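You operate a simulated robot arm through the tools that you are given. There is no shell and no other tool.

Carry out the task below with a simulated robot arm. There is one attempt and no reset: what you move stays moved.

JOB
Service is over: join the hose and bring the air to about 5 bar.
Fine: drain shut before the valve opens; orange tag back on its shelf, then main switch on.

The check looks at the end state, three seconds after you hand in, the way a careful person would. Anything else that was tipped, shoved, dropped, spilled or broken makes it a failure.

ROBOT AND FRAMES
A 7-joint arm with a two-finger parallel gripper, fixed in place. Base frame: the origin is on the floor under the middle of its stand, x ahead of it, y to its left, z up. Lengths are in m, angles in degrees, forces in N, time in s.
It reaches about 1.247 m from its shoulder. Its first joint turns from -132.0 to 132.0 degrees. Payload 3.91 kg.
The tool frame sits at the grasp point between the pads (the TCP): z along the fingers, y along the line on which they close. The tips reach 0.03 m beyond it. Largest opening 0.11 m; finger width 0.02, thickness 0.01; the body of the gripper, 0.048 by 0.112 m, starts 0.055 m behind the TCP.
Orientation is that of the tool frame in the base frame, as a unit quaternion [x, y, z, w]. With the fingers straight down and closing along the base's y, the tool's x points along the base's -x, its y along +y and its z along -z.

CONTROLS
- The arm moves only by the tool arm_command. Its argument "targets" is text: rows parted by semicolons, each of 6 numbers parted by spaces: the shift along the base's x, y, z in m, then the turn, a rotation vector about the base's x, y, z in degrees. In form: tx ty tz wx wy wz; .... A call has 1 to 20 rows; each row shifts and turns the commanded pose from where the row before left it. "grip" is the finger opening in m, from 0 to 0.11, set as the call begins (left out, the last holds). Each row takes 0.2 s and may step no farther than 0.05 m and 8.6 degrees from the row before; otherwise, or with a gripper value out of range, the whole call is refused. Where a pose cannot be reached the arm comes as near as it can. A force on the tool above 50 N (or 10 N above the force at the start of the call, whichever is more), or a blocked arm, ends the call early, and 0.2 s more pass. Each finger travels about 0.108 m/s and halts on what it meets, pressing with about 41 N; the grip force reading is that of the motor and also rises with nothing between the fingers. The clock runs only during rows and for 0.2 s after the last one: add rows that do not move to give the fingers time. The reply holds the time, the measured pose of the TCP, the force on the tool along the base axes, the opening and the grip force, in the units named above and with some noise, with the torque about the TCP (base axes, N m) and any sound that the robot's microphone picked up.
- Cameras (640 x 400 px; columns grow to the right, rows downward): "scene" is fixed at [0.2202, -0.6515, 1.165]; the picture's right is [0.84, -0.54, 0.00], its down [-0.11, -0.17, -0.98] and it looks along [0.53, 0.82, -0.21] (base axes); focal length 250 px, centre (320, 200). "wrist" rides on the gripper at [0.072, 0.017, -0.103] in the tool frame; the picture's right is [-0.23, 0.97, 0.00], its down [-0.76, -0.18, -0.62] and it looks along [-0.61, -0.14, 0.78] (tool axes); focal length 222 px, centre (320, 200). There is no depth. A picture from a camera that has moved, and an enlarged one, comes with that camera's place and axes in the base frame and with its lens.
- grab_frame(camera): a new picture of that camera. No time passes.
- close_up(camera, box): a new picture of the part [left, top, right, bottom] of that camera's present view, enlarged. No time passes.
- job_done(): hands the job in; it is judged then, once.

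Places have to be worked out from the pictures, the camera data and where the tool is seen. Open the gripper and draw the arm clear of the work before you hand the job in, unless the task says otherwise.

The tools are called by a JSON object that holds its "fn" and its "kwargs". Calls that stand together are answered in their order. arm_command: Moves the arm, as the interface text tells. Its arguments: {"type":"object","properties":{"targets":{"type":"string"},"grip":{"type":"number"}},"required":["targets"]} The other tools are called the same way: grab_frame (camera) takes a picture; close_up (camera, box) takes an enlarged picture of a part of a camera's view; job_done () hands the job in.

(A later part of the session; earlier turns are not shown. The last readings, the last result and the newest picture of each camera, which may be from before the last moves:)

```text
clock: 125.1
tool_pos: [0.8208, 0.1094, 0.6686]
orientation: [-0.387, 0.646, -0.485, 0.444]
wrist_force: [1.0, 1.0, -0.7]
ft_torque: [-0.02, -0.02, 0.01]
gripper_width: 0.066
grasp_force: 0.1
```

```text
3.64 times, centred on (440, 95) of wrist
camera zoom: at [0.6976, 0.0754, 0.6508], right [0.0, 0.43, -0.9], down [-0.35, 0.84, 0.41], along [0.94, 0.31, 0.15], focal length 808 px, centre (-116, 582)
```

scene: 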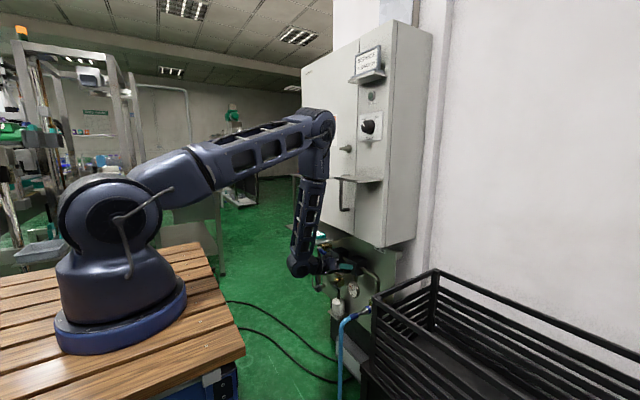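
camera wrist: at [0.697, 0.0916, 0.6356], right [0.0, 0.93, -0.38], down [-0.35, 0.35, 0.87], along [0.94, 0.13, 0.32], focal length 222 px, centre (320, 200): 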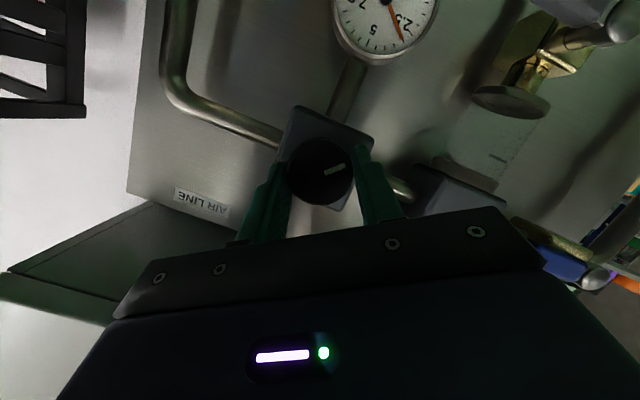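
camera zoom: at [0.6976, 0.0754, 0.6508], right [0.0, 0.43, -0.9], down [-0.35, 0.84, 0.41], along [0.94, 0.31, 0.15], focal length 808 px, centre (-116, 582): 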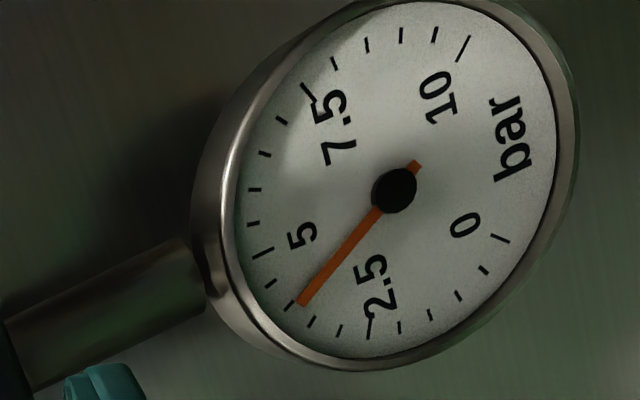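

It settled at about 3.8 bar. Another 42° stroke.

{"fn": "arm_command", "kwargs": {"targets": "0 0 0 0 0 0; 0 0 0 0 0 0; 0 0 0 0 0 0", "grip": 0.02}}

{"fn": "arm_command", "kwargs": {"targets": "0 -0.0004 0.0006 7 0 0; 0 -0.0004 0.0006 7 0 0; 0 -0.0005 0.0005 7 0 0; 0 -0.0005 0.0004 7 0 0; 0 -0.0005 0.0003 7 0 0; 0 -0.0005 0.0002 7 0 0; 0 0 0 0 0 0"}}

{"fn": "arm_command", "kwargs": {"targets": "0 0 0 0 0 0; 0 0 0 0 0 0; 0 0.0005 -0.0003 -7 0 0; 0 0.0005 -0.0004 -7 0 0; 0 0.0005 -0.0005 -7 0 0; 0 0.0005 -0.0006 -7 0 0; 0 0.0005 -0.0006 -7 0 0; 0 0.0004 -0.0006 -7 0 0; 0 0 0 0 0 0; 0 0 0 0 0 0; 0 0 0 0 0 0; 0 0 0 0 0 0; 0 0 0 0 0 0; 0 0 0 0 0 0; 0 0 0 0 0 0; 0 0 0 0 0 0; 0 0 0 0 0 0; 0 0 0 0 0 0; 0 0 0 0 0 0; 0 0 0 0 0 0", "grip": 0.066}}

{"fn": "close_up", "kwargs": {"camera": "wrist", "box": [380, 40, 500, 150]}}

{"fn": "close_up", "kwargs": {"camera": "wrist", "box": [220, 60, 480, 240]}}

```text
clock: 125.9
tool_pos: [0.8215, 0.1083, 0.6671]
orientation: [-0.387, 0.645, -0.487, 0.444]
wrist_force: [-0.7, -0.2, 1.5]
ft_torque: [-0.01, -0.97, -0.25]
gripper_width: 0.0408
grasp_force: 45.6
```

```text
clock: 127.5
tool_pos: [0.8205, 0.1066, 0.6722]
orientation: [-0.201, 0.777, -0.222, 0.554]
wrist_force: [-2.8, -17.7, 23.8]
ft_torque: [-0.16, -0.49, -1.38]
gripper_width: 0.0408
grasp_force: 45.3
```

```text
clock: 131.7
tool_pos: [0.8194, 0.1095, 0.6676]
orientation: [-0.387, 0.645, -0.486, 0.444]
wrist_force: [-0.1, 0.7, 0.4]
ft_torque: [0.03, 0.01, -0.01]
gripper_width: 0.0659
grasp_force: 0.0
```

```text
3.64 times, centred on (440, 95) of wrist
camera zoom: at [0.6972, 0.0753, 0.6506], right [0.0, 0.43, -0.9], down [-0.35, 0.84, 0.41], along [0.94, 0.31, 0.15], focal length 808 px, centre (-116, 582)
```

zoom: 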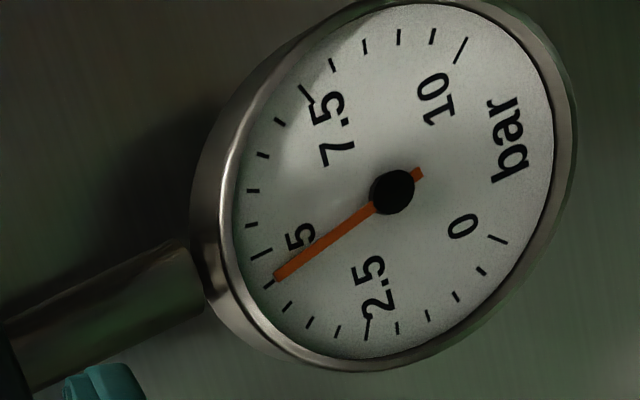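

```text
2.22 times, centred on (350, 150) of wrist
camera zoom: at [0.6972, 0.0753, 0.6506], right [0.0, 0.43, -0.9], down [-0.35, 0.84, 0.41], along [0.94, 0.31, 0.15], focal length 494 px, centre (253, 311)
```

zoom: 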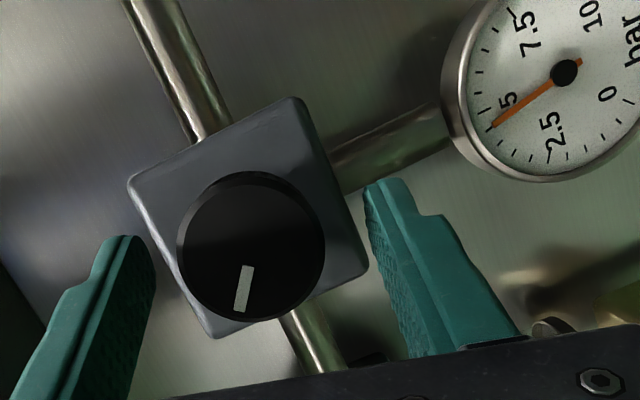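

It reads 4.5 bar and settled. About 30° more should give 5.

{"fn": "arm_command", "kwargs": {"targets": "0 0 0 0 0 0; 0 0 0 0 0 0; 0 0 0 0 0 0", "grip": 0.02}}

{"fn": "arm_command", "kwargs": {"targets": "0 -0.0004 0.0006 7 0 0; 0 -0.0004 0.0006 7 0 0; 0 -0.0005 0.0005 7 0 0; 0 -0.0005 0.0004 7 0 0; 0 -0.0002 0.0002 2 0 0; 0 0 0 0 0 0; 0 0 0 0 0 0; 0 0 0 0 0 0; 0 0 0 0 0 0; 0 0 0 0 0 0; 0 0 0 0 0 0; 0 0 0 0 0 0; 0 0 0 0 0 0; 0 0 0 0 0 0; 0 0 0 0 0 0; 0 0 0 0 0 0; 0 0 0 0 0 0; 0 0 0 0 0 0; 0 0 0 0 0 0; 0 0 0 0 0 0"}}

{"fn": "grab_frame", "kwargs": {"camera": "wrist"}}

{"fn": "close_up", "kwargs": {"camera": "wrist", "box": [340, 0, 470, 100]}}

{"fn": "close_up", "kwargs": {"camera": "scene", "box": [340, 275, 370, 300]}}

```text
clock: 132.5
tool_pos: [0.8203, 0.1091, 0.6675]
orientation: [-0.388, 0.645, -0.486, 0.444]
wrist_force: [-2.4, -1.0, 4.1]
ft_torque: [0.0, -0.99, -0.32]
gripper_width: 0.0408
grasp_force: 44.9
```

```text
clock: 136.7
tool_pos: [0.82, 0.1069, 0.6703]
orientation: [-0.258, 0.749, -0.302, 0.53]
wrist_force: [1.1, -24.3, 31.4]
ft_torque: [-0.22, -1.18, -1.0]
gripper_width: 0.0411
grasp_force: 45.1
```

```text
taken
camera wrist: at [0.6973, 0.0862, 0.6385], right [0.0, 0.83, -0.56], down [-0.35, 0.53, 0.77], along [0.94, 0.19, 0.29], focal length 222 px, centre (320, 200)
```

wrist: 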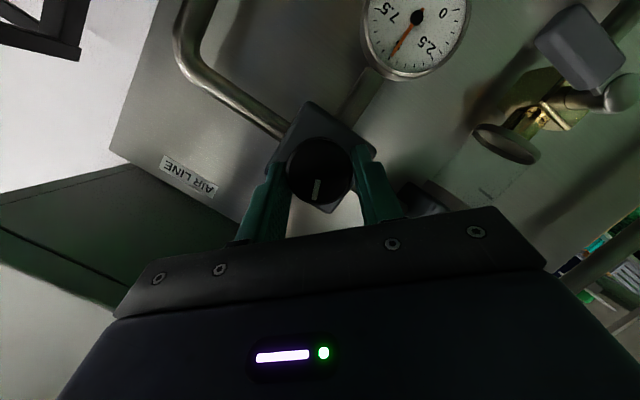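

```text
4.00 times, centred on (405, 50) of wrist
camera zoom: at [0.6973, 0.0862, 0.6385], right [0.0, 0.83, -0.56], down [-0.35, 0.53, 0.77], along [0.94, 0.19, 0.29], focal length 888 px, centre (-20, 800)
```

zoom: 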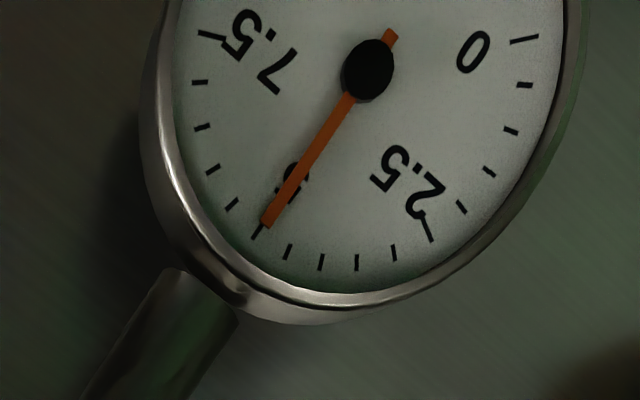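

```text
16.00 times, centred on (355, 288) of scene
camera zoom: at [0.2202, -0.6515, 1.165], right [0.84, -0.54, 0.0], down [-0.11, -0.17, -0.98], along [0.53, 0.82, -0.21], focal length 3992 px, centre (-240, -1200)
```

zoom: 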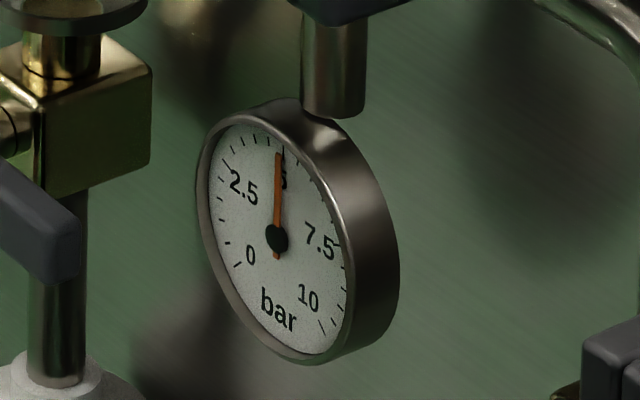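

It reads about 4.95 bar, right at the 5 mark. I'll release the knob, draw back, and confirm the reading holds.

{"fn": "arm_command", "kwargs": {"targets": "0 0 0 0 0 0; 0 0 0 0 0 0; -0.015 0.003 0.004 0 0 0; -0.02 0.004 0.005 0 0 0; -0.02 0.004 0.005 0 0 0; -0.02 0.004 0.005 0 0 0; 0 0 0 0 0 0", "grip": 0.07}}

{"fn": "close_up", "kwargs": {"camera": "scene", "box": [340, 275, 370, 300]}}

{"fn": "grab_frame", "kwargs": {"camera": "wrist"}}

{"fn": "grab_frame", "kwargs": {"camera": "scene"}}

```text
clock: 138.3
tool_pos: [0.7466, 0.123, 0.6878]
orientation: [-0.259, 0.749, -0.301, 0.53]
wrist_force: [-0.5, -0.4, 0.1]
ft_torque: [-0.01, 0.01, 0.01]
gripper_width: 0.0702
grasp_force: 0.0
```

```text
16.00 times, centred on (355, 288) of scene
camera zoom: at [0.2202, -0.6515, 1.165], right [0.84, -0.54, 0.0], down [-0.11, -0.17, -0.98], along [0.53, 0.82, -0.21], focal length 3992 px, centre (-240, -1200)
```

zoom: 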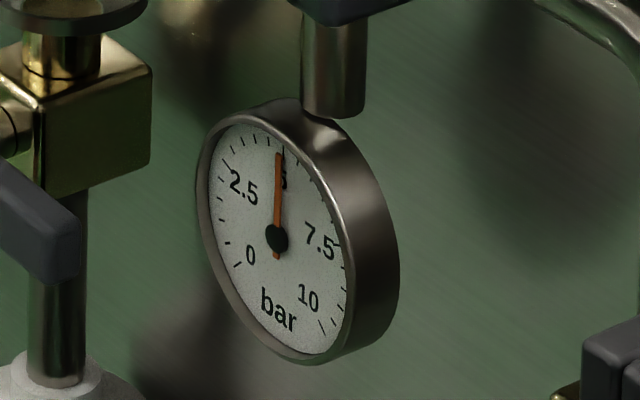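

```text
taken
camera wrist: at [0.624, 0.1017, 0.6565], right [0.0, 0.83, -0.56], down [-0.35, 0.53, 0.77], along [0.94, 0.19, 0.29], focal length 222 px, centre (320, 200)
```

wrist: 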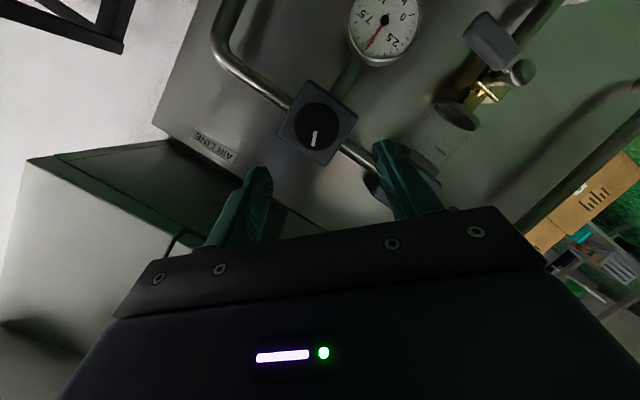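

```text
taken
```

scene: 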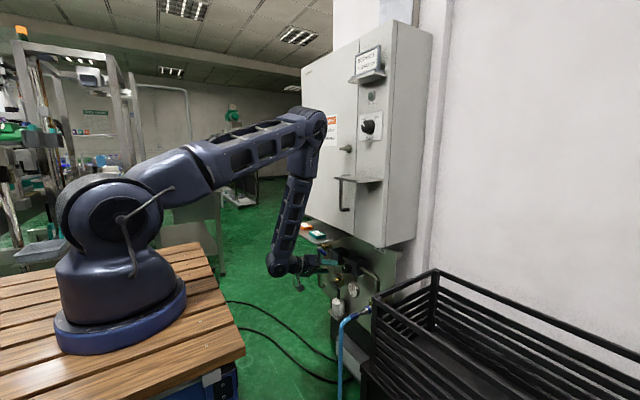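

Holding at 5 bar. Now the main switch: I'll first roll the hand back level and steepen it for the climb, staying in front of the plate.

{"fn": "arm_command", "kwargs": {"targets": "-0.008 0 0 8 -1.5 -2.1; -0.008 0 0 8 -1.5 -2.1; -0.008 0 0 8 -1.5 -2.1; -0.008 -0.002 0 8 -1.5 -2.1; -0.008 -0.002 0 8 -1.5 -2.1; -0.006 -0.002 0 8 -1.5 -2.1"}}

{"fn": "arm_command", "kwargs": {"targets": "-0.008 -0.004 0.005 1.3 7 0; -0.008 -0.004 0.005 1.3 7 0; -0.008 -0.004 0.01 1.3 7 0; -0.006 -0.004 0.01 1.3 7 0"}}

{"fn": "grab_frame", "kwargs": {"camera": "scene"}}

```text
clock: 139.7
tool_pos: [0.6977, 0.1158, 0.6882]
orientation: [0.083, 0.788, -0.043, 0.609]
wrist_force: [0.6, 0.2, 0.8]
ft_torque: [0.02, 0.01, 0.01]
gripper_width: 0.0699
grasp_force: 0.0
```

```text
clock: 140.7
tool_pos: [0.6686, 0.1006, 0.719]
orientation: [0.096, 0.913, -0.027, 0.395]
wrist_force: [-0.2, 1.0, -0.5]
ft_torque: [-0.02, 0.0, 0.05]
gripper_width: 0.07
grasp_force: 0.1
```

```text
taken
```

scene: 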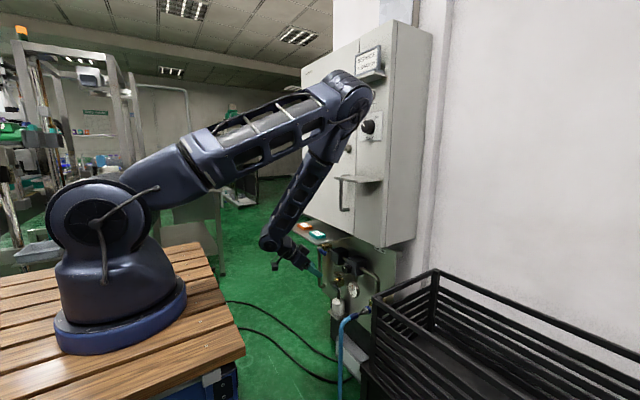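

Clear of the sign so far. Climbing in front of the cabinet toward switch height.

{"fn": "arm_command", "kwargs": {"targets": "-0.002 -0.01 0.042 0 0 0; -0.002 -0.01 0.042 0 0 0; -0.002 -0.01 0.042 0 0 0; -0.002 -0.01 0.042 0 0 0; 0 -0.01 0.042 0 0 0; 0 -0.01 0.042 0 0 0; 0 -0.01 0.042 0 0 0; 0 -0.01 0.042 0 0 0; 0 -0.01 0.042 0 0 0; 0 -0.01 0.042 0 0 0"}}

{"fn": "grab_frame", "kwargs": {"camera": "scene"}}

{"fn": "grab_frame", "kwargs": {"camera": "wrist"}}

```text
clock: 142.9
tool_pos: [0.6613, -0.0005, 1.1413]
orientation: [0.096, 0.913, -0.027, 0.396]
wrist_force: [1.6, -1.1, 0.4]
ft_torque: [0.0, 0.0, 0.0]
gripper_width: 0.0699
grasp_force: 0.0
```

```text
taken
```

scene: 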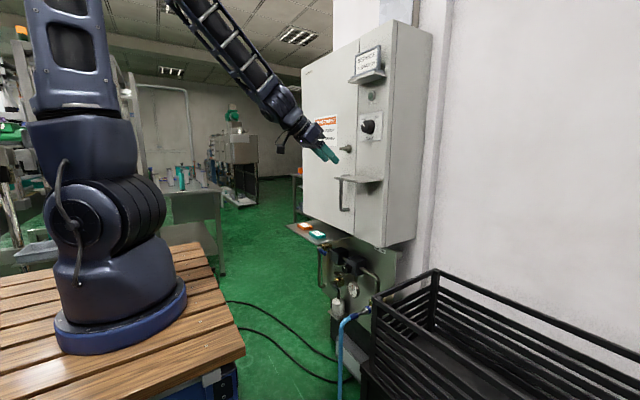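

```text
taken
camera wrist: at [0.5402, 0.0417, 1.159], right [0.34, 0.92, 0.19], down [0.03, -0.21, 0.98], along [0.94, -0.33, -0.1], focal length 222 px, centre (320, 200)
```

wrist: 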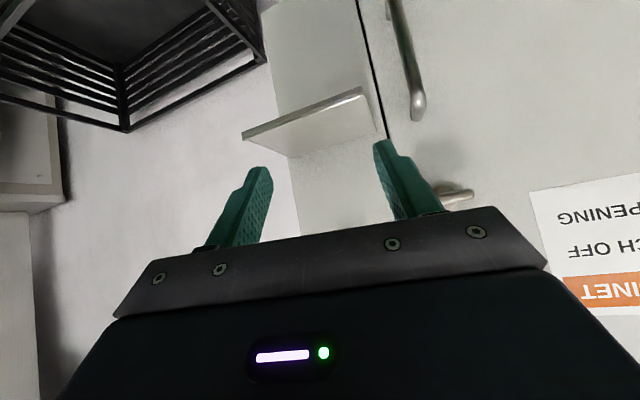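

Now I'll flatten the hand and rise to the switch's height.

{"fn": "arm_command", "kwargs": {"targets": "0.003 -0.003 0.018 -1.1 -6.5 0; 0.003 -0.003 0.018 -1.1 -6.5 0; 0.003 -0.003 0.018 -1.1 -6.5 0; 0.003 -0.003 0.016 -1.1 -6.5 0; 0.003 -0.003 0.014 -1.1 -6.5 0"}}

{"fn": "grab_frame", "kwargs": {"camera": "scene"}}

{"fn": "grab_frame", "kwargs": {"camera": "wrist"}}

```text
clock: 144.1
tool_pos: [0.674, -0.015, 1.2232]
orientation: [0.082, 0.763, -0.043, 0.64]
wrist_force: [-0.4, 0.6, 0.7]
ft_torque: [0.0, 0.01, -0.01]
gripper_width: 0.07
grasp_force: 0.0
```

```text
taken
```

scene: 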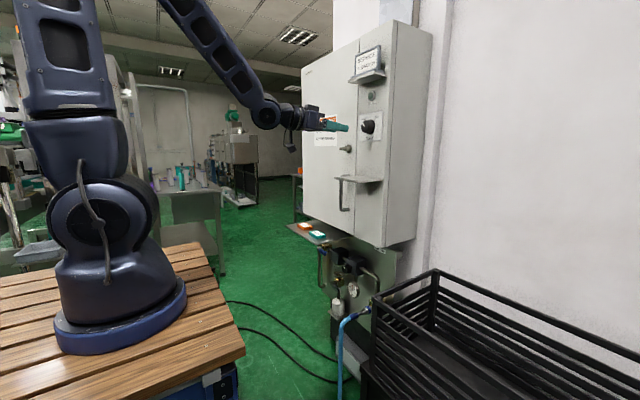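

```text
taken
camera wrist: at [0.5649, 0.025, 1.1707], right [0.21, 0.94, 0.26], down [-0.51, -0.12, 0.85], along [0.83, -0.32, 0.45], focal length 222 px, centre (320, 200)
```

wrist: 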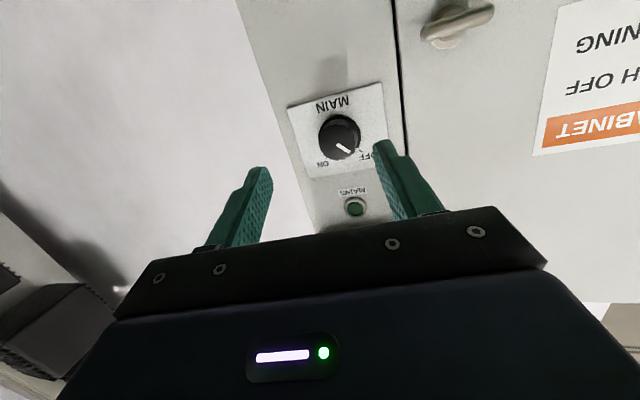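

{"fn": "close_up", "kwargs": {"camera": "wrist", "box": [280, 70, 400, 190]}}

{"fn": "close_up", "kwargs": {"camera": "scene", "box": [320, 90, 400, 150]}}

```text
3.33 times, centred on (340, 130) of wrist
camera zoom: at [0.5649, 0.025, 1.1707], right [0.21, 0.94, 0.26], down [-0.51, -0.12, 0.85], along [0.83, -0.32, 0.45], focal length 740 px, centre (253, 433)
```

zoom: 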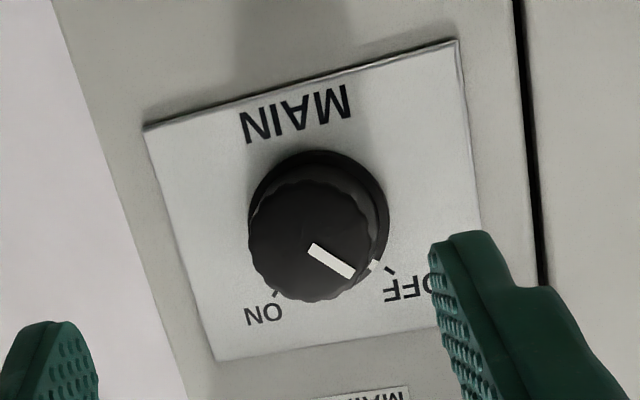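

```text
6.67 times, centred on (360, 120) of scene
camera zoom: at [0.2202, -0.6515, 1.165], right [0.84, -0.54, 0.0], down [-0.11, -0.17, -0.98], along [0.53, 0.82, -0.21], focal length 1663 px, centre (53, 733)
```

zoom: 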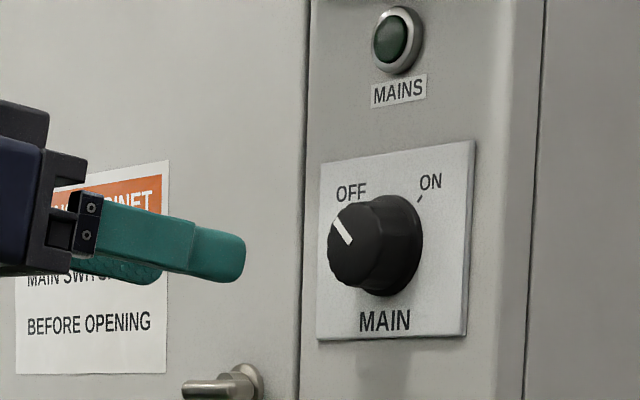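

Switch knob front is at about (0.80, -0.028, 1.2295). The marker is on OFF, and ON is about 90° clockwise. I'll straighten the hand toward +x, then roll it to -80° so a full 90° stroke is available.

{"fn": "arm_command", "kwargs": {"targets": "0.01 -0.003 0.002 0 -2 2.2; 0.01 -0.003 0.002 0 -2 2.2; 0.01 -0.002 0.002 0 -2 2.2"}}

{"fn": "arm_command", "kwargs": {"targets": "0 0 0 -8 0.4 0.5; 0 0 0 -8 0.4 0.5; 0 0 0 -8 0.4 0.5; 0 0 0 -8 0.4 0.5; 0 0 0 -8 0.4 0.5; 0 0 0 -8 0.4 0.5; 0 0 0 -8 0.4 0.5; 0 0 0 -8 0.4 0.5; 0 0 0 -8 0.4 0.5; 0 0 0 -8 0.4 0.5"}}

{"fn": "grab_frame", "kwargs": {"camera": "wrist"}}

{"fn": "grab_frame", "kwargs": {"camera": "scene"}}

```text
clock: 144.9
tool_pos: [0.7064, -0.0233, 1.2289]
orientation: [0.04, 0.732, -0.001, 0.68]
wrist_force: [-0.5, 0.6, 0.6]
ft_torque: [0.02, 0.04, 0.0]
gripper_width: 0.0701
grasp_force: 0.0
```

```text
clock: 147.1
tool_pos: [0.7061, -0.0221, 1.2285]
orientation: [-0.436, 0.582, -0.446, 0.521]
wrist_force: [0.1, -1.2, 0.1]
ft_torque: [0.0, 0.01, 0.0]
gripper_width: 0.07
grasp_force: 0.0
```

```text
taken
camera wrist: at [0.596, -0.0823, 1.2025], right [-0.02, 0.44, -0.9], down [-0.56, 0.74, 0.37], along [0.83, 0.51, 0.23], focal length 222 px, centre (320, 200)
```

wrist: 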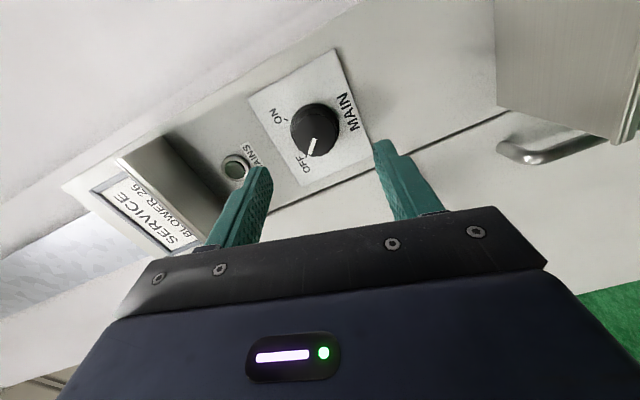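

```text
taken
```

scene: 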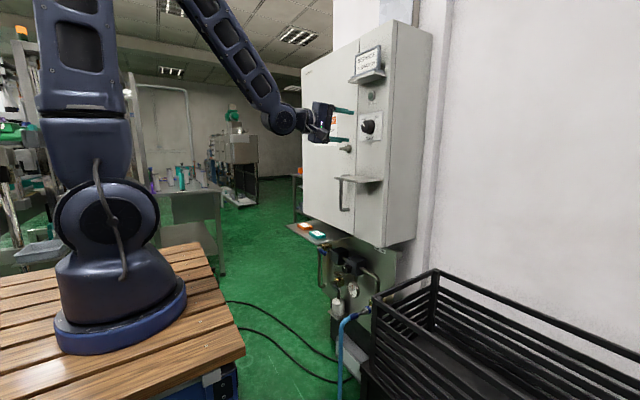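

Aligned within 5° of the knob axis. Moving in to straddle the switch knob.

{"fn": "arm_command", "kwargs": {"targets": "0.016 -0.001 0.0005 0 0 0; 0.016 -0.001 0.0005 0 0 0; 0.016 -0.001 0.0005 0 0 0; 0.016 -0.001 0.0005 0 0 0; 0.014 0 0.0003 0 0 0; 0 0 0 0 0 0"}}

{"fn": "close_up", "kwargs": {"camera": "wrist", "box": [210, 50, 430, 230]}}

{"fn": "close_up", "kwargs": {"camera": "scene", "box": [320, 90, 400, 150]}}

```text
clock: 148.5
tool_pos: [0.7838, -0.0264, 1.2315]
orientation: [-0.436, 0.582, -0.445, 0.522]
wrist_force: [0.4, 0.0, -0.2]
ft_torque: [-0.03, 0.02, -0.03]
gripper_width: 0.0702
grasp_force: 0.1
```

```text
2.22 times, centred on (320, 140) of wrist
camera zoom: at [0.6736, -0.0859, 1.205], right [-0.02, 0.44, -0.9], down [-0.56, 0.74, 0.38], along [0.83, 0.51, 0.23], focal length 494 px, centre (320, 333)
```

zoom: 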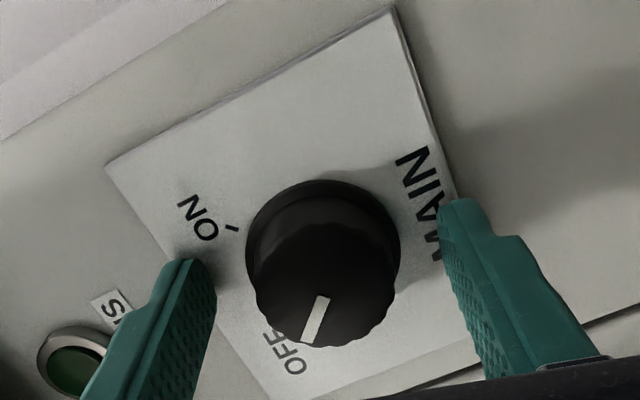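

```text
6.67 times, centred on (360, 120) of scene
camera zoom: at [0.2202, -0.6515, 1.165], right [0.84, -0.54, 0.0], down [-0.11, -0.17, -0.98], along [0.53, 0.82, -0.21], focal length 1663 px, centre (53, 733)
```

zoom: 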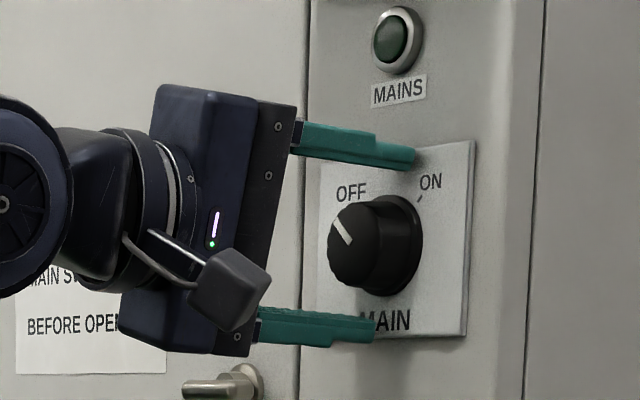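

Centred with the tips overlapping the knob by about 14 mm. Closing on it.

{"fn": "arm_command", "kwargs": {"targets": "0.002 0 0 0 0 0; 0 0 0 0 0 0; 0 0 0 0 0 0; 0 0 0 0 0 0", "grip": 0.02}}

{"fn": "close_up", "kwargs": {"camera": "wrist", "box": [210, 50, 430, 230]}}

```text
clock: 149.5
tool_pos: [0.7842, -0.0254, 1.23]
orientation: [-0.436, 0.582, -0.446, 0.522]
wrist_force: [-25.6, 4.0, -13.9]
ft_torque: [-0.02, -0.71, -0.04]
gripper_width: 0.0422
grasp_force: 44.9
```

```text
2.22 times, centred on (320, 140) of wrist
camera zoom: at [0.6744, -0.0861, 1.2044], right [-0.02, 0.44, -0.9], down [-0.56, 0.74, 0.38], along [0.83, 0.51, 0.23], focal length 494 px, centre (320, 333)
```

zoom: 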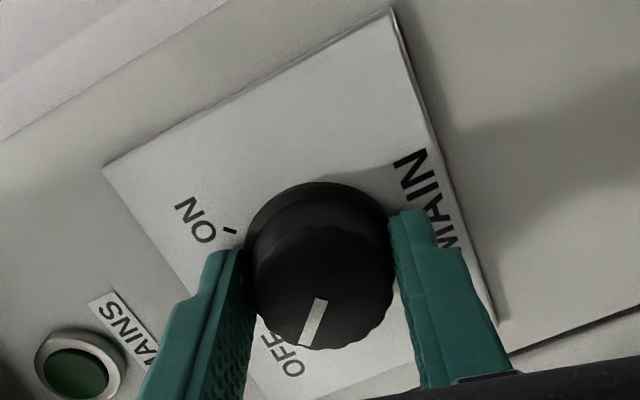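

Gripped at 0.042 m. I'll ease back 2 mm from the flange and turn clockwise, checking as I go.

{"fn": "arm_command", "kwargs": {"targets": "-0.002 0 0.001 0 0 0; 0 -0.0002 0.0002 7 0 0; 0 -0.0002 0.0002 7 0 0; 0 -0.0002 0.0002 7 0 0"}}

{"fn": "close_up", "kwargs": {"camera": "wrist", "box": [210, 50, 430, 230]}}

```text
clock: 150.3
tool_pos: [0.7823, 0.0005, 1.2414]
orientation: [-0.372, 0.622, -0.359, 0.588]
wrist_force: [-3.1, 11.9, 24.5]
ft_torque: [-0.43, -0.76, 0.32]
gripper_width: 0.0277
grasp_force: 7.6
stopped in row 4: the force on the tool passed its limit at 69 N (the readings are from after the stop); the commanded pose is now the measured one
```

```text
2.22 times, centred on (320, 140) of wrist
camera zoom: at [0.6752, -0.0542, 1.1986], right [-0.03, 0.66, -0.75], down [-0.59, 0.6, 0.54], along [0.81, 0.46, 0.37], focal length 494 px, centre (320, 333)
```

zoom: 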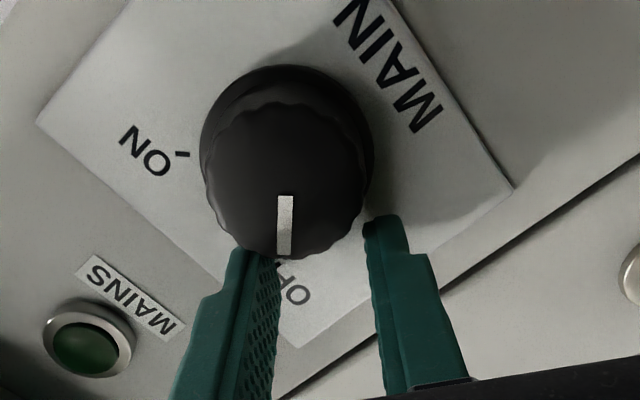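

The fingers slipped sideways off the knob, and the switch itself hasn't moved. I'll check the posture and surroundings before trying again.

{"fn": "grab_frame", "kwargs": {"camera": "scene"}}

{"fn": "close_up", "kwargs": {"camera": "scene", "box": [300, 40, 420, 150]}}

```text
taken
```

scene: 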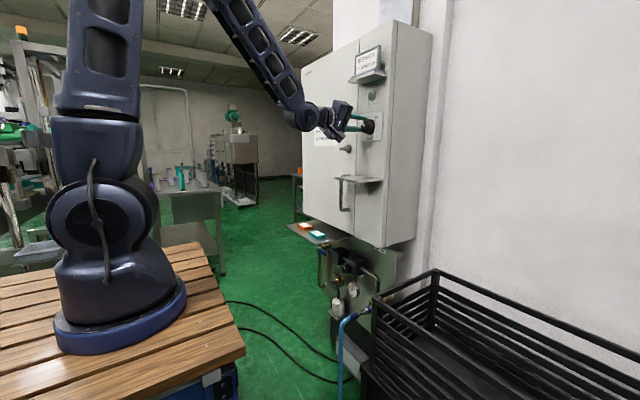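

```text
3.64 times, centred on (360, 95) of scene
camera zoom: at [0.2202, -0.6515, 1.165], right [0.84, -0.54, 0.0], down [-0.11, -0.17, -0.98], along [0.53, 0.82, -0.21], focal length 907 px, centre (174, 582)
```

zoom: 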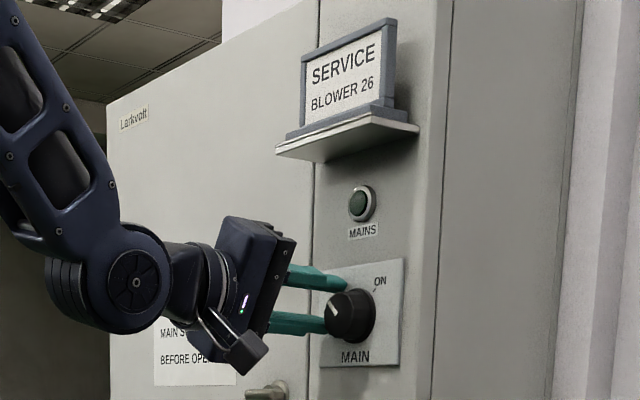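

{"fn": "close_up", "kwargs": {"camera": "wrist", "box": [260, 70, 370, 180]}}

{"fn": "close_up", "kwargs": {"camera": "scene", "box": [350, 105, 390, 140]}}

```text
3.64 times, centred on (315, 125) of wrist
camera zoom: at [0.6752, -0.0542, 1.1986], right [-0.03, 0.66, -0.75], down [-0.59, 0.6, 0.54], along [0.81, 0.46, 0.37], focal length 808 px, centre (338, 473)
```

zoom: 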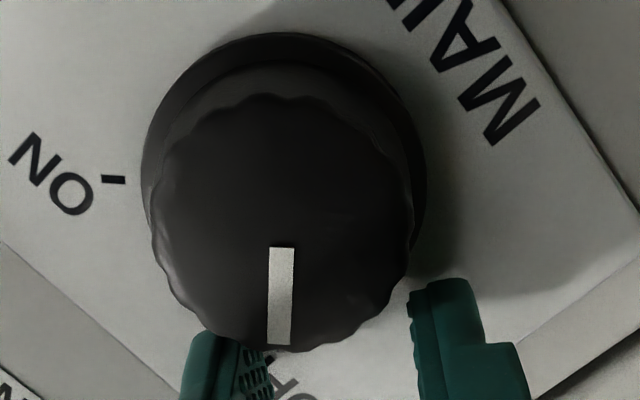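

```text
11.43 times, centred on (370, 122) of scene
camera zoom: at [0.2202, -0.6515, 1.165], right [0.84, -0.54, 0.0], down [-0.11, -0.17, -0.98], along [0.53, 0.82, -0.21], focal length 2852 px, centre (-251, 1086)
```

zoom: 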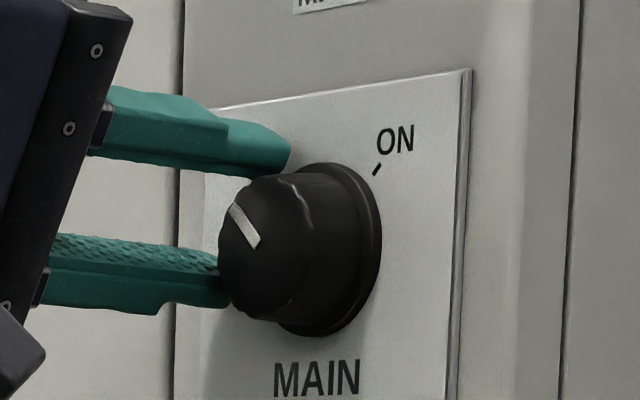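

The switch is stiffer than the regulator, and the grip was only at the fingertips. I'll back off, reset the roll, align the hand better with the knob axis, and check in free air that the roll motion is clean.

{"fn": "arm_command", "kwargs": {"targets": "-0.015 0 0 0 0 0; -0.015 0 0 0 0 0; -0.01 0 0 0 0 0"}}

{"fn": "arm_command", "kwargs": {"targets": "0 -0.009 -0.004 -7 0 0; 0 -0.009 -0.004 -7 0 0; 0 -0.009 -0.003 -7 0 0; 0 0 0 0 0 0", "grip": 0.07}}

{"fn": "arm_command", "kwargs": {"targets": "0 0 0 7 0 0; 0 0 0 7 0 0; 0 0 0 7 0 0; 0 0 0 0 0 0"}}

```text
clock: 151.2
tool_pos: [0.7422, -0.0032, 1.2366]
orientation: [-0.371, 0.626, -0.357, 0.586]
wrist_force: [1.2, -0.8, 0.8]
ft_torque: [0.02, -0.01, 0.0]
gripper_width: 0.02
grasp_force: 0.1
```

```text
clock: 152.3
tool_pos: [0.7309, -0.1898, 1.2392]
orientation: [-0.35, 0.632, -0.505, 0.473]
wrist_force: [-0.1, 0.2, -0.2]
ft_torque: [0.02, 0.01, 0.03]
gripper_width: 0.0701
grasp_force: 0.1
out of reach, approached as far as the arm can: row 2, 3
stopped in row 4: the arm was blocked; the commanded pose is now the measured one
```

```text
clock: 153.3
tool_pos: [0.7334, -0.1865, 1.2381]
orientation: [-0.258, 0.713, -0.381, 0.529]
wrist_force: [-0.1, -0.6, 0.3]
ft_torque: [0.0, -0.01, -0.01]
gripper_width: 0.0701
grasp_force: 0.1
```

The arm hit a joint limit again and swung right. I'll look carefully at where everything is.

{"fn": "grab_frame", "kwargs": {"camera": "scene"}}

{"fn": "close_up", "kwargs": {"camera": "scene", "box": [290, 20, 450, 200]}}

{"fn": "grab_frame", "kwargs": {"camera": "wrist"}}

```text
taken
```

scene: 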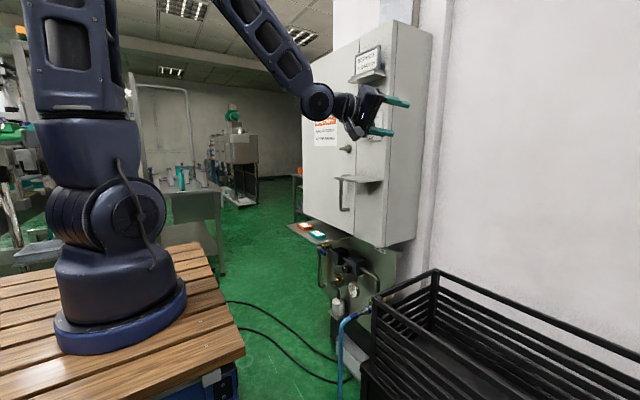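

```text
2.22 times, centred on (370, 110) of scene
camera zoom: at [0.2202, -0.6515, 1.165], right [0.84, -0.54, 0.0], down [-0.11, -0.17, -0.98], along [0.53, 0.82, -0.21], focal length 554 px, centre (209, 400)
```

zoom: 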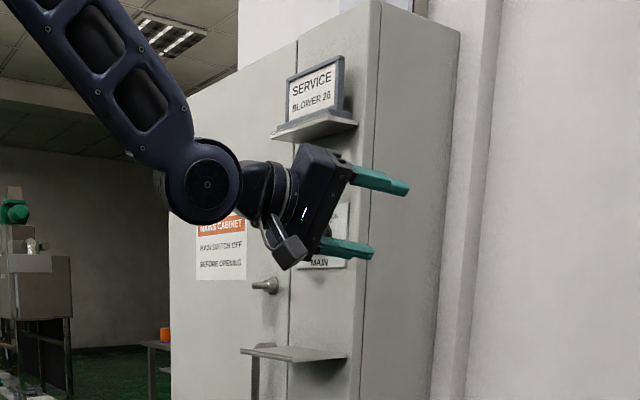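

```text
taken
camera wrist: at [0.6117, -0.2053, 1.1988], right [0.1, 0.74, -0.67], down [-0.37, 0.65, 0.66], along [0.93, 0.18, 0.34], focal length 222 px, centre (320, 200)
```

wrist: 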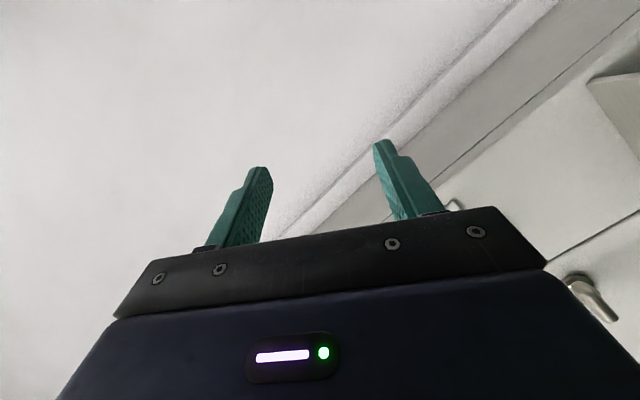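

Nothing was disturbed; the sign is still standing. The limit arises when the hand points straight ahead here, whereas the yaw≈-16° orientation worked well for the regulator. I'll keep that yaw, draw back and line up again.

{"fn": "arm_command", "kwargs": {"targets": "-0.02 0 -0.002 0 0 0; -0.02 0.005 -0.002 0 0 0; 0 0.03 -0.002 0 0 0; 0 0.035 0 0 0 0; 0 0.035 0 0 0 0; 0 0.035 0 0 0 0; 0 0.03 0 0 0 0"}}

{"fn": "grab_frame", "kwargs": {"camera": "scene"}}

{"fn": "grab_frame", "kwargs": {"camera": "wrist"}}

```text
clock: 154.9
tool_pos: [0.6923, -0.0183, 1.2316]
orientation: [-0.257, 0.712, -0.382, 0.529]
wrist_force: [0.1, 0.0, -0.1]
ft_torque: [0.0, 0.0, 0.01]
gripper_width: 0.0703
grasp_force: 0.2
```

```text
taken
```

scene: 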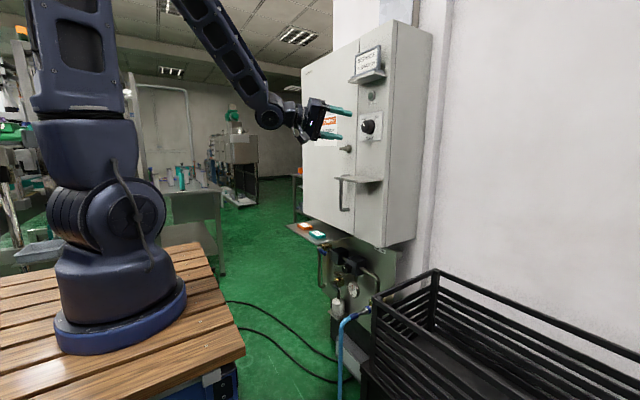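

```text
taken
camera wrist: at [0.5704, -0.0352, 1.1931], right [0.1, 0.74, -0.67], down [-0.36, 0.65, 0.66], along [0.93, 0.17, 0.34], focal length 222 px, centre (320, 200)
```

wrist: 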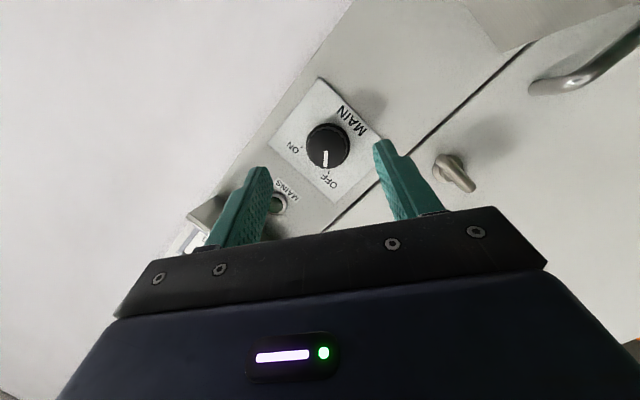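

Tracking is clean at this yaw. I'll test the full turning motion in free air first: roll back 28°, then 84° forward.

{"fn": "arm_command", "kwargs": {"targets": "0 0.002 0 -7 0 0; 0 0.002 0 -7 0 0; 0 0.002 0 -7 0 0; 0 0.002 0 -7 0 0"}}

{"fn": "arm_command", "kwargs": {"targets": "0 0 0 7 0 0; 0 0 0 7 0 0; 0 0 0 7 0 0; 0 0 0 7 0 0; 0 0 0 7 0 0; 0 0 0 7 0 0; 0 0 0 7 0 0; 0 0 0 7 0 0; 0 0 0 7 0 0; 0 0 0 7 0 0; 0 0 0 7 0 0; 0 0 0 7 0 0"}}

```text
clock: 155.9
tool_pos: [0.6923, -0.0108, 1.2324]
orientation: [-0.378, 0.599, -0.543, 0.451]
wrist_force: [0.2, 0.1, -0.3]
ft_torque: [0.04, 0.0, 0.02]
gripper_width: 0.07
grasp_force: 0.1
```

```text
clock: 158.6
tool_pos: [0.6941, -0.009, 1.2316]
orientation: [0.021, 0.809, -0.002, 0.588]
wrist_force: [-0.1, -0.1, 0.2]
ft_torque: [0.0, -0.01, 0.0]
gripper_width: 0.07
grasp_force: 0.0
```

The full turn works cleanly in free air at this yaw. Rolling back, then moving onto the knob along the hand axis.

{"fn": "arm_command", "kwargs": {"targets": "0 0 0 -7 0 0; 0 0 0 -7 0 0; 0 0 0 -7 0 0; 0 0 0 -7 0 0; 0 0 0 -7 0 0; 0 0 0 -7 0 0; 0 0 0 -7 0 0; 0 0 0 -7 0 0; 0 0 0 -7 0 0; 0 0 0 -7 0 0; 0 0 0 -7 0 0; 0 0 0 -7 0 0"}}

{"fn": "grab_frame", "kwargs": {"camera": "wrist"}}

{"fn": "close_up", "kwargs": {"camera": "wrist", "box": [260, 60, 400, 190]}}

```text
clock: 161.2
tool_pos: [0.6921, -0.0098, 1.2326]
orientation: [-0.378, 0.599, -0.544, 0.45]
wrist_force: [-0.7, -0.7, 0.1]
ft_torque: [-0.01, 0.0, -0.02]
gripper_width: 0.0701
grasp_force: 0.0
```

```text
taken
camera wrist: at [0.5716, -0.0441, 1.2065], right [0.1, 0.33, -0.94], down [-0.36, 0.89, 0.28], along [0.93, 0.31, 0.22], focal length 222 px, centre (320, 200)
```

wrist: 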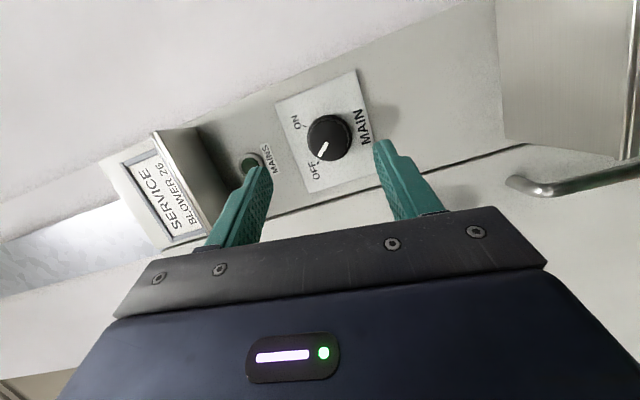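

```text
3.08 times, centred on (330, 125) of wrist
camera zoom: at [0.5716, -0.0441, 1.2065], right [0.1, 0.33, -0.94], down [-0.36, 0.89, 0.28], along [0.93, 0.31, 0.22], focal length 684 px, centre (289, 431)
```

zoom: 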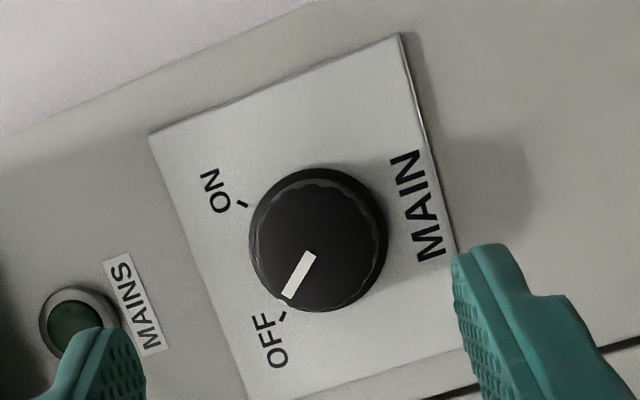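

{"fn": "arm_command", "kwargs": {"targets": "0.019 -0.0022 -0.0007 0 0 0; 0.019 -0.0022 -0.0007 0 0 0; 0.019 -0.0022 -0.0007 0 0 0; 0.019 -0.0022 -0.0007 0 0 0; 0.018 -0.002 -0.0006 0 0 0; 0 0 0 0 0 0"}}

{"fn": "close_up", "kwargs": {"camera": "wrist", "box": [210, 50, 430, 230]}}

{"fn": "close_up", "kwargs": {"camera": "scene", "box": [330, 100, 400, 150]}}

```text
clock: 162.6
tool_pos: [0.7845, -0.0213, 1.2263]
orientation: [-0.379, 0.599, -0.543, 0.451]
wrist_force: [-39.9, 0.7, -0.5]
ft_torque: [0.14, 1.44, 0.2]
gripper_width: 0.0695
grasp_force: 0.1
```

```text
2.22 times, centred on (320, 140) of wrist
camera zoom: at [0.6631, -0.0543, 1.2019], right [0.1, 0.34, -0.94], down [-0.37, 0.89, 0.28], along [0.93, 0.31, 0.21], focal length 494 px, centre (320, 333)
```

zoom: 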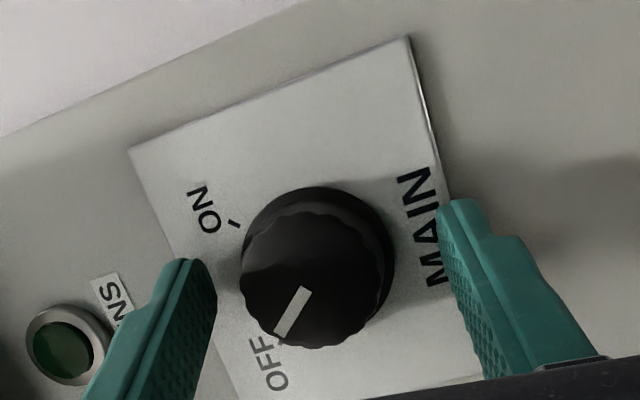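

```text
8.00 times, centred on (365, 125) of scene
camera zoom: at [0.2202, -0.6515, 1.165], right [0.84, -0.54, 0.0], down [-0.11, -0.17, -0.98], along [0.53, 0.82, -0.21], focal length 1996 px, centre (-40, 800)
```

zoom: 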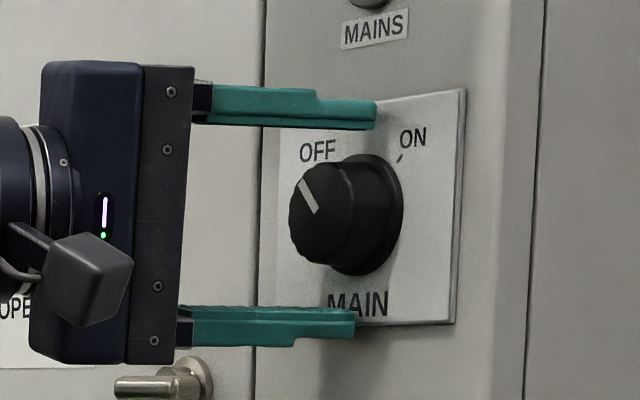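

The fingertips have just touched the panel plate (40 N), so I'm at full depth. I'll back off 4 mm, rise 3 mm to centre, and close.

{"fn": "arm_command", "kwargs": {"targets": "-0.004 0 0.002 0 0 0; 0 0 0.001 0 0 0; 0 0 0 0 0 0"}}

{"fn": "arm_command", "kwargs": {"targets": "0 0 0 0 0 0; 0 0 0 0 0 0; 0 0 0 0 0 0", "grip": 0.02}}

{"fn": "close_up", "kwargs": {"camera": "wrist", "box": [210, 50, 430, 230]}}

```text
clock: 163.3
tool_pos: [0.7834, -0.0198, 1.2317]
orientation: [-0.379, 0.599, -0.543, 0.45]
wrist_force: [-0.3, 1.6, -0.5]
ft_torque: [0.01, 0.0, -0.01]
gripper_width: 0.07
grasp_force: 0.0
```

```text
clock: 164.2
tool_pos: [0.7825, -0.0201, 1.2292]
orientation: [-0.38, 0.6, -0.542, 0.45]
wrist_force: [-1.4, -0.2, -17.0]
ft_torque: [0.06, 1.31, -0.02]
gripper_width: 0.0417
grasp_force: 45.2
```

```text
2.22 times, centred on (320, 140) of wrist
camera zoom: at [0.6614, -0.0543, 1.2048], right [0.1, 0.34, -0.94], down [-0.36, 0.89, 0.28], along [0.93, 0.31, 0.21], focal length 494 px, centre (320, 333)
```

zoom: 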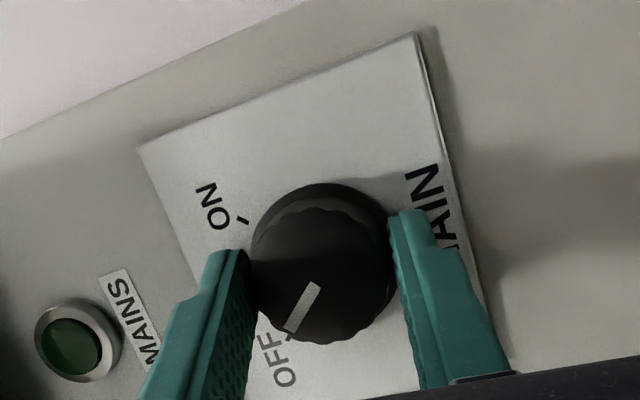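

Firm grip at 0.042 m. Turning clockwise in small arcs around the knob axis.

{"fn": "arm_command", "kwargs": {"targets": "0 0 -0.001 0 0 0; 0 -0.0001 0.0009 7 0 0; 0 -0.0002 0.0009 7 0 0; 0 -0.0003 0.0009 7 0 0"}}

{"fn": "close_up", "kwargs": {"camera": "wrist", "box": [210, 50, 430, 230]}}

```text
clock: 165.2
tool_pos: [0.7831, -0.0209, 1.2319]
orientation: [-0.29, 0.689, -0.423, 0.512]
wrist_force: [-10.3, -0.6, -30.5]
ft_torque: [0.13, 1.53, 0.71]
gripper_width: 0.0417
grasp_force: 45.2
```

```text
2.22 times, centred on (320, 140) of wrist
camera zoom: at [0.6614, -0.0431, 1.196], right [0.1, 0.65, -0.75], down [-0.36, 0.73, 0.58], along [0.93, 0.22, 0.31], focal length 494 px, centre (320, 333)
```

zoom: 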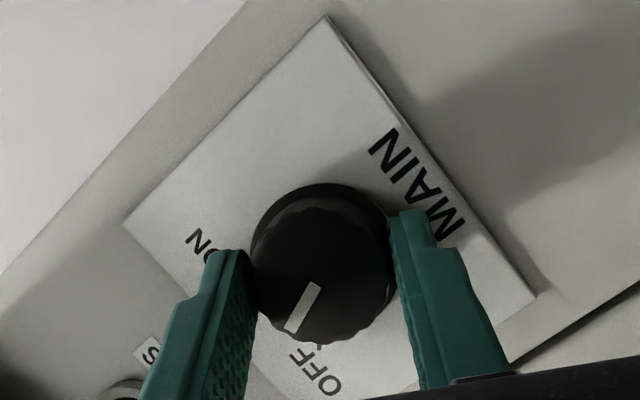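

The knob is turning with the hand. I'll trim the height to take off the 30 N load and continue.

{"fn": "arm_command", "kwargs": {"targets": "0 0 -0.002 0 0 0; 0 -0.0004 0.0005 7 0 0; 0 -0.0005 0.0005 7 0 0; 0 -0.0006 0.0005 7 0 0"}}

{"fn": "close_up", "kwargs": {"camera": "wrist", "box": [210, 50, 430, 230]}}

```text
clock: 166.2
tool_pos: [0.7823, -0.021, 1.2329]
orientation: [-0.192, 0.754, -0.291, 0.557]
wrist_force: [-7.4, 8.2, -12.4]
ft_torque: [0.09, 1.09, 0.93]
gripper_width: 0.0416
grasp_force: 45.0
```

```text
2.22 times, centred on (320, 140) of wrist
camera zoom: at [0.6617, -0.0296, 1.1912], right [0.1, 0.88, -0.47], down [-0.37, 0.47, 0.8], along [0.92, 0.09, 0.37], focal length 494 px, centre (320, 333)
```

zoom: 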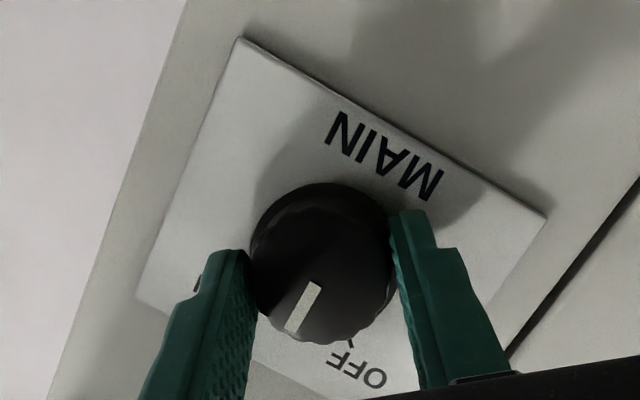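

About 42° now, with light forces. Continuing.

{"fn": "arm_command", "kwargs": {"targets": "0 -0.0006 0.0004 7 0 0; 0 -0.0007 0.0003 7 0 0; 0 -0.0008 0.0002 7 0 0"}}

{"fn": "close_up", "kwargs": {"camera": "wrist", "box": [210, 50, 430, 230]}}

```text
clock: 166.9
tool_pos: [0.7829, -0.0244, 1.2344]
orientation: [-0.088, 0.794, -0.149, 0.582]
wrist_force: [-7.1, 24.0, -9.5]
ft_torque: [0.13, 0.25, 1.68]
gripper_width: 0.0413
grasp_force: 44.9
```

```text
2.22 times, centred on (320, 140) of wrist
camera zoom: at [0.6617, -0.0157, 1.1921], right [0.1, 0.99, -0.13], down [-0.37, 0.15, 0.92], along [0.93, -0.05, 0.38], focal length 494 px, centre (320, 333)
```

zoom: 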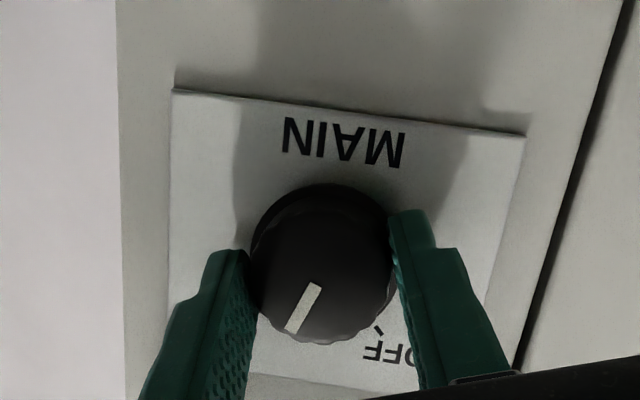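

About 63°. I'll trim +y slightly and continue toward ON.

{"fn": "arm_command", "kwargs": {"targets": "0 0.001 -0.0005 0 0 0; 0 -0.0005 0.0002 7 0 0; 0 -0.0005 0.0002 7 0 0; 0 -0.0006 0.0001 7 0 0"}}

{"fn": "close_up", "kwargs": {"camera": "wrist", "box": [210, 50, 430, 230]}}

{"fn": "close_up", "kwargs": {"camera": "scene", "box": [330, 80, 400, 150]}}

```text
clock: 167.9
tool_pos: [0.7825, -0.0254, 1.234]
orientation: [0.021, 0.808, -0.002, 0.589]
wrist_force: [-11.6, 21.0, 2.7]
ft_torque: [0.13, 0.16, 1.71]
gripper_width: 0.0418
grasp_force: 45.5
```

```text
2.22 times, centred on (320, 140) of wrist
camera zoom: at [0.6618, -0.0022, 1.1977], right [0.1, 0.97, 0.24], down [-0.37, -0.18, 0.91], along [0.92, -0.18, 0.33], focal length 494 px, centre (320, 333)
```

zoom: 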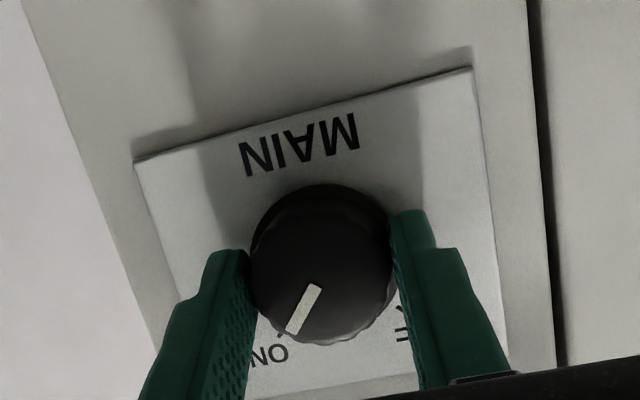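

```text
5.71 times, centred on (365, 115) of scene
camera zoom: at [0.2202, -0.6515, 1.165], right [0.84, -0.54, 0.0], down [-0.11, -0.17, -0.98], along [0.53, 0.82, -0.21], focal length 1426 px, centre (63, 686)
```

zoom: 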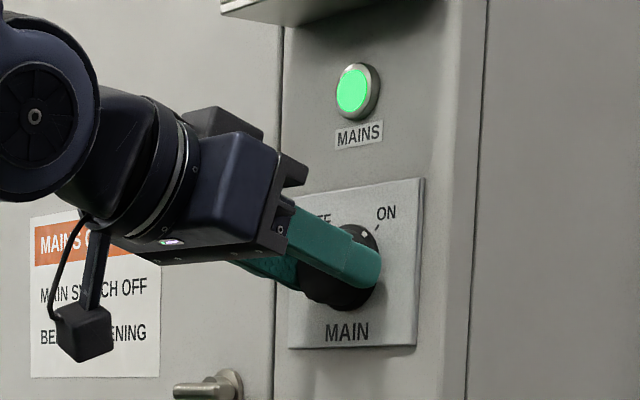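

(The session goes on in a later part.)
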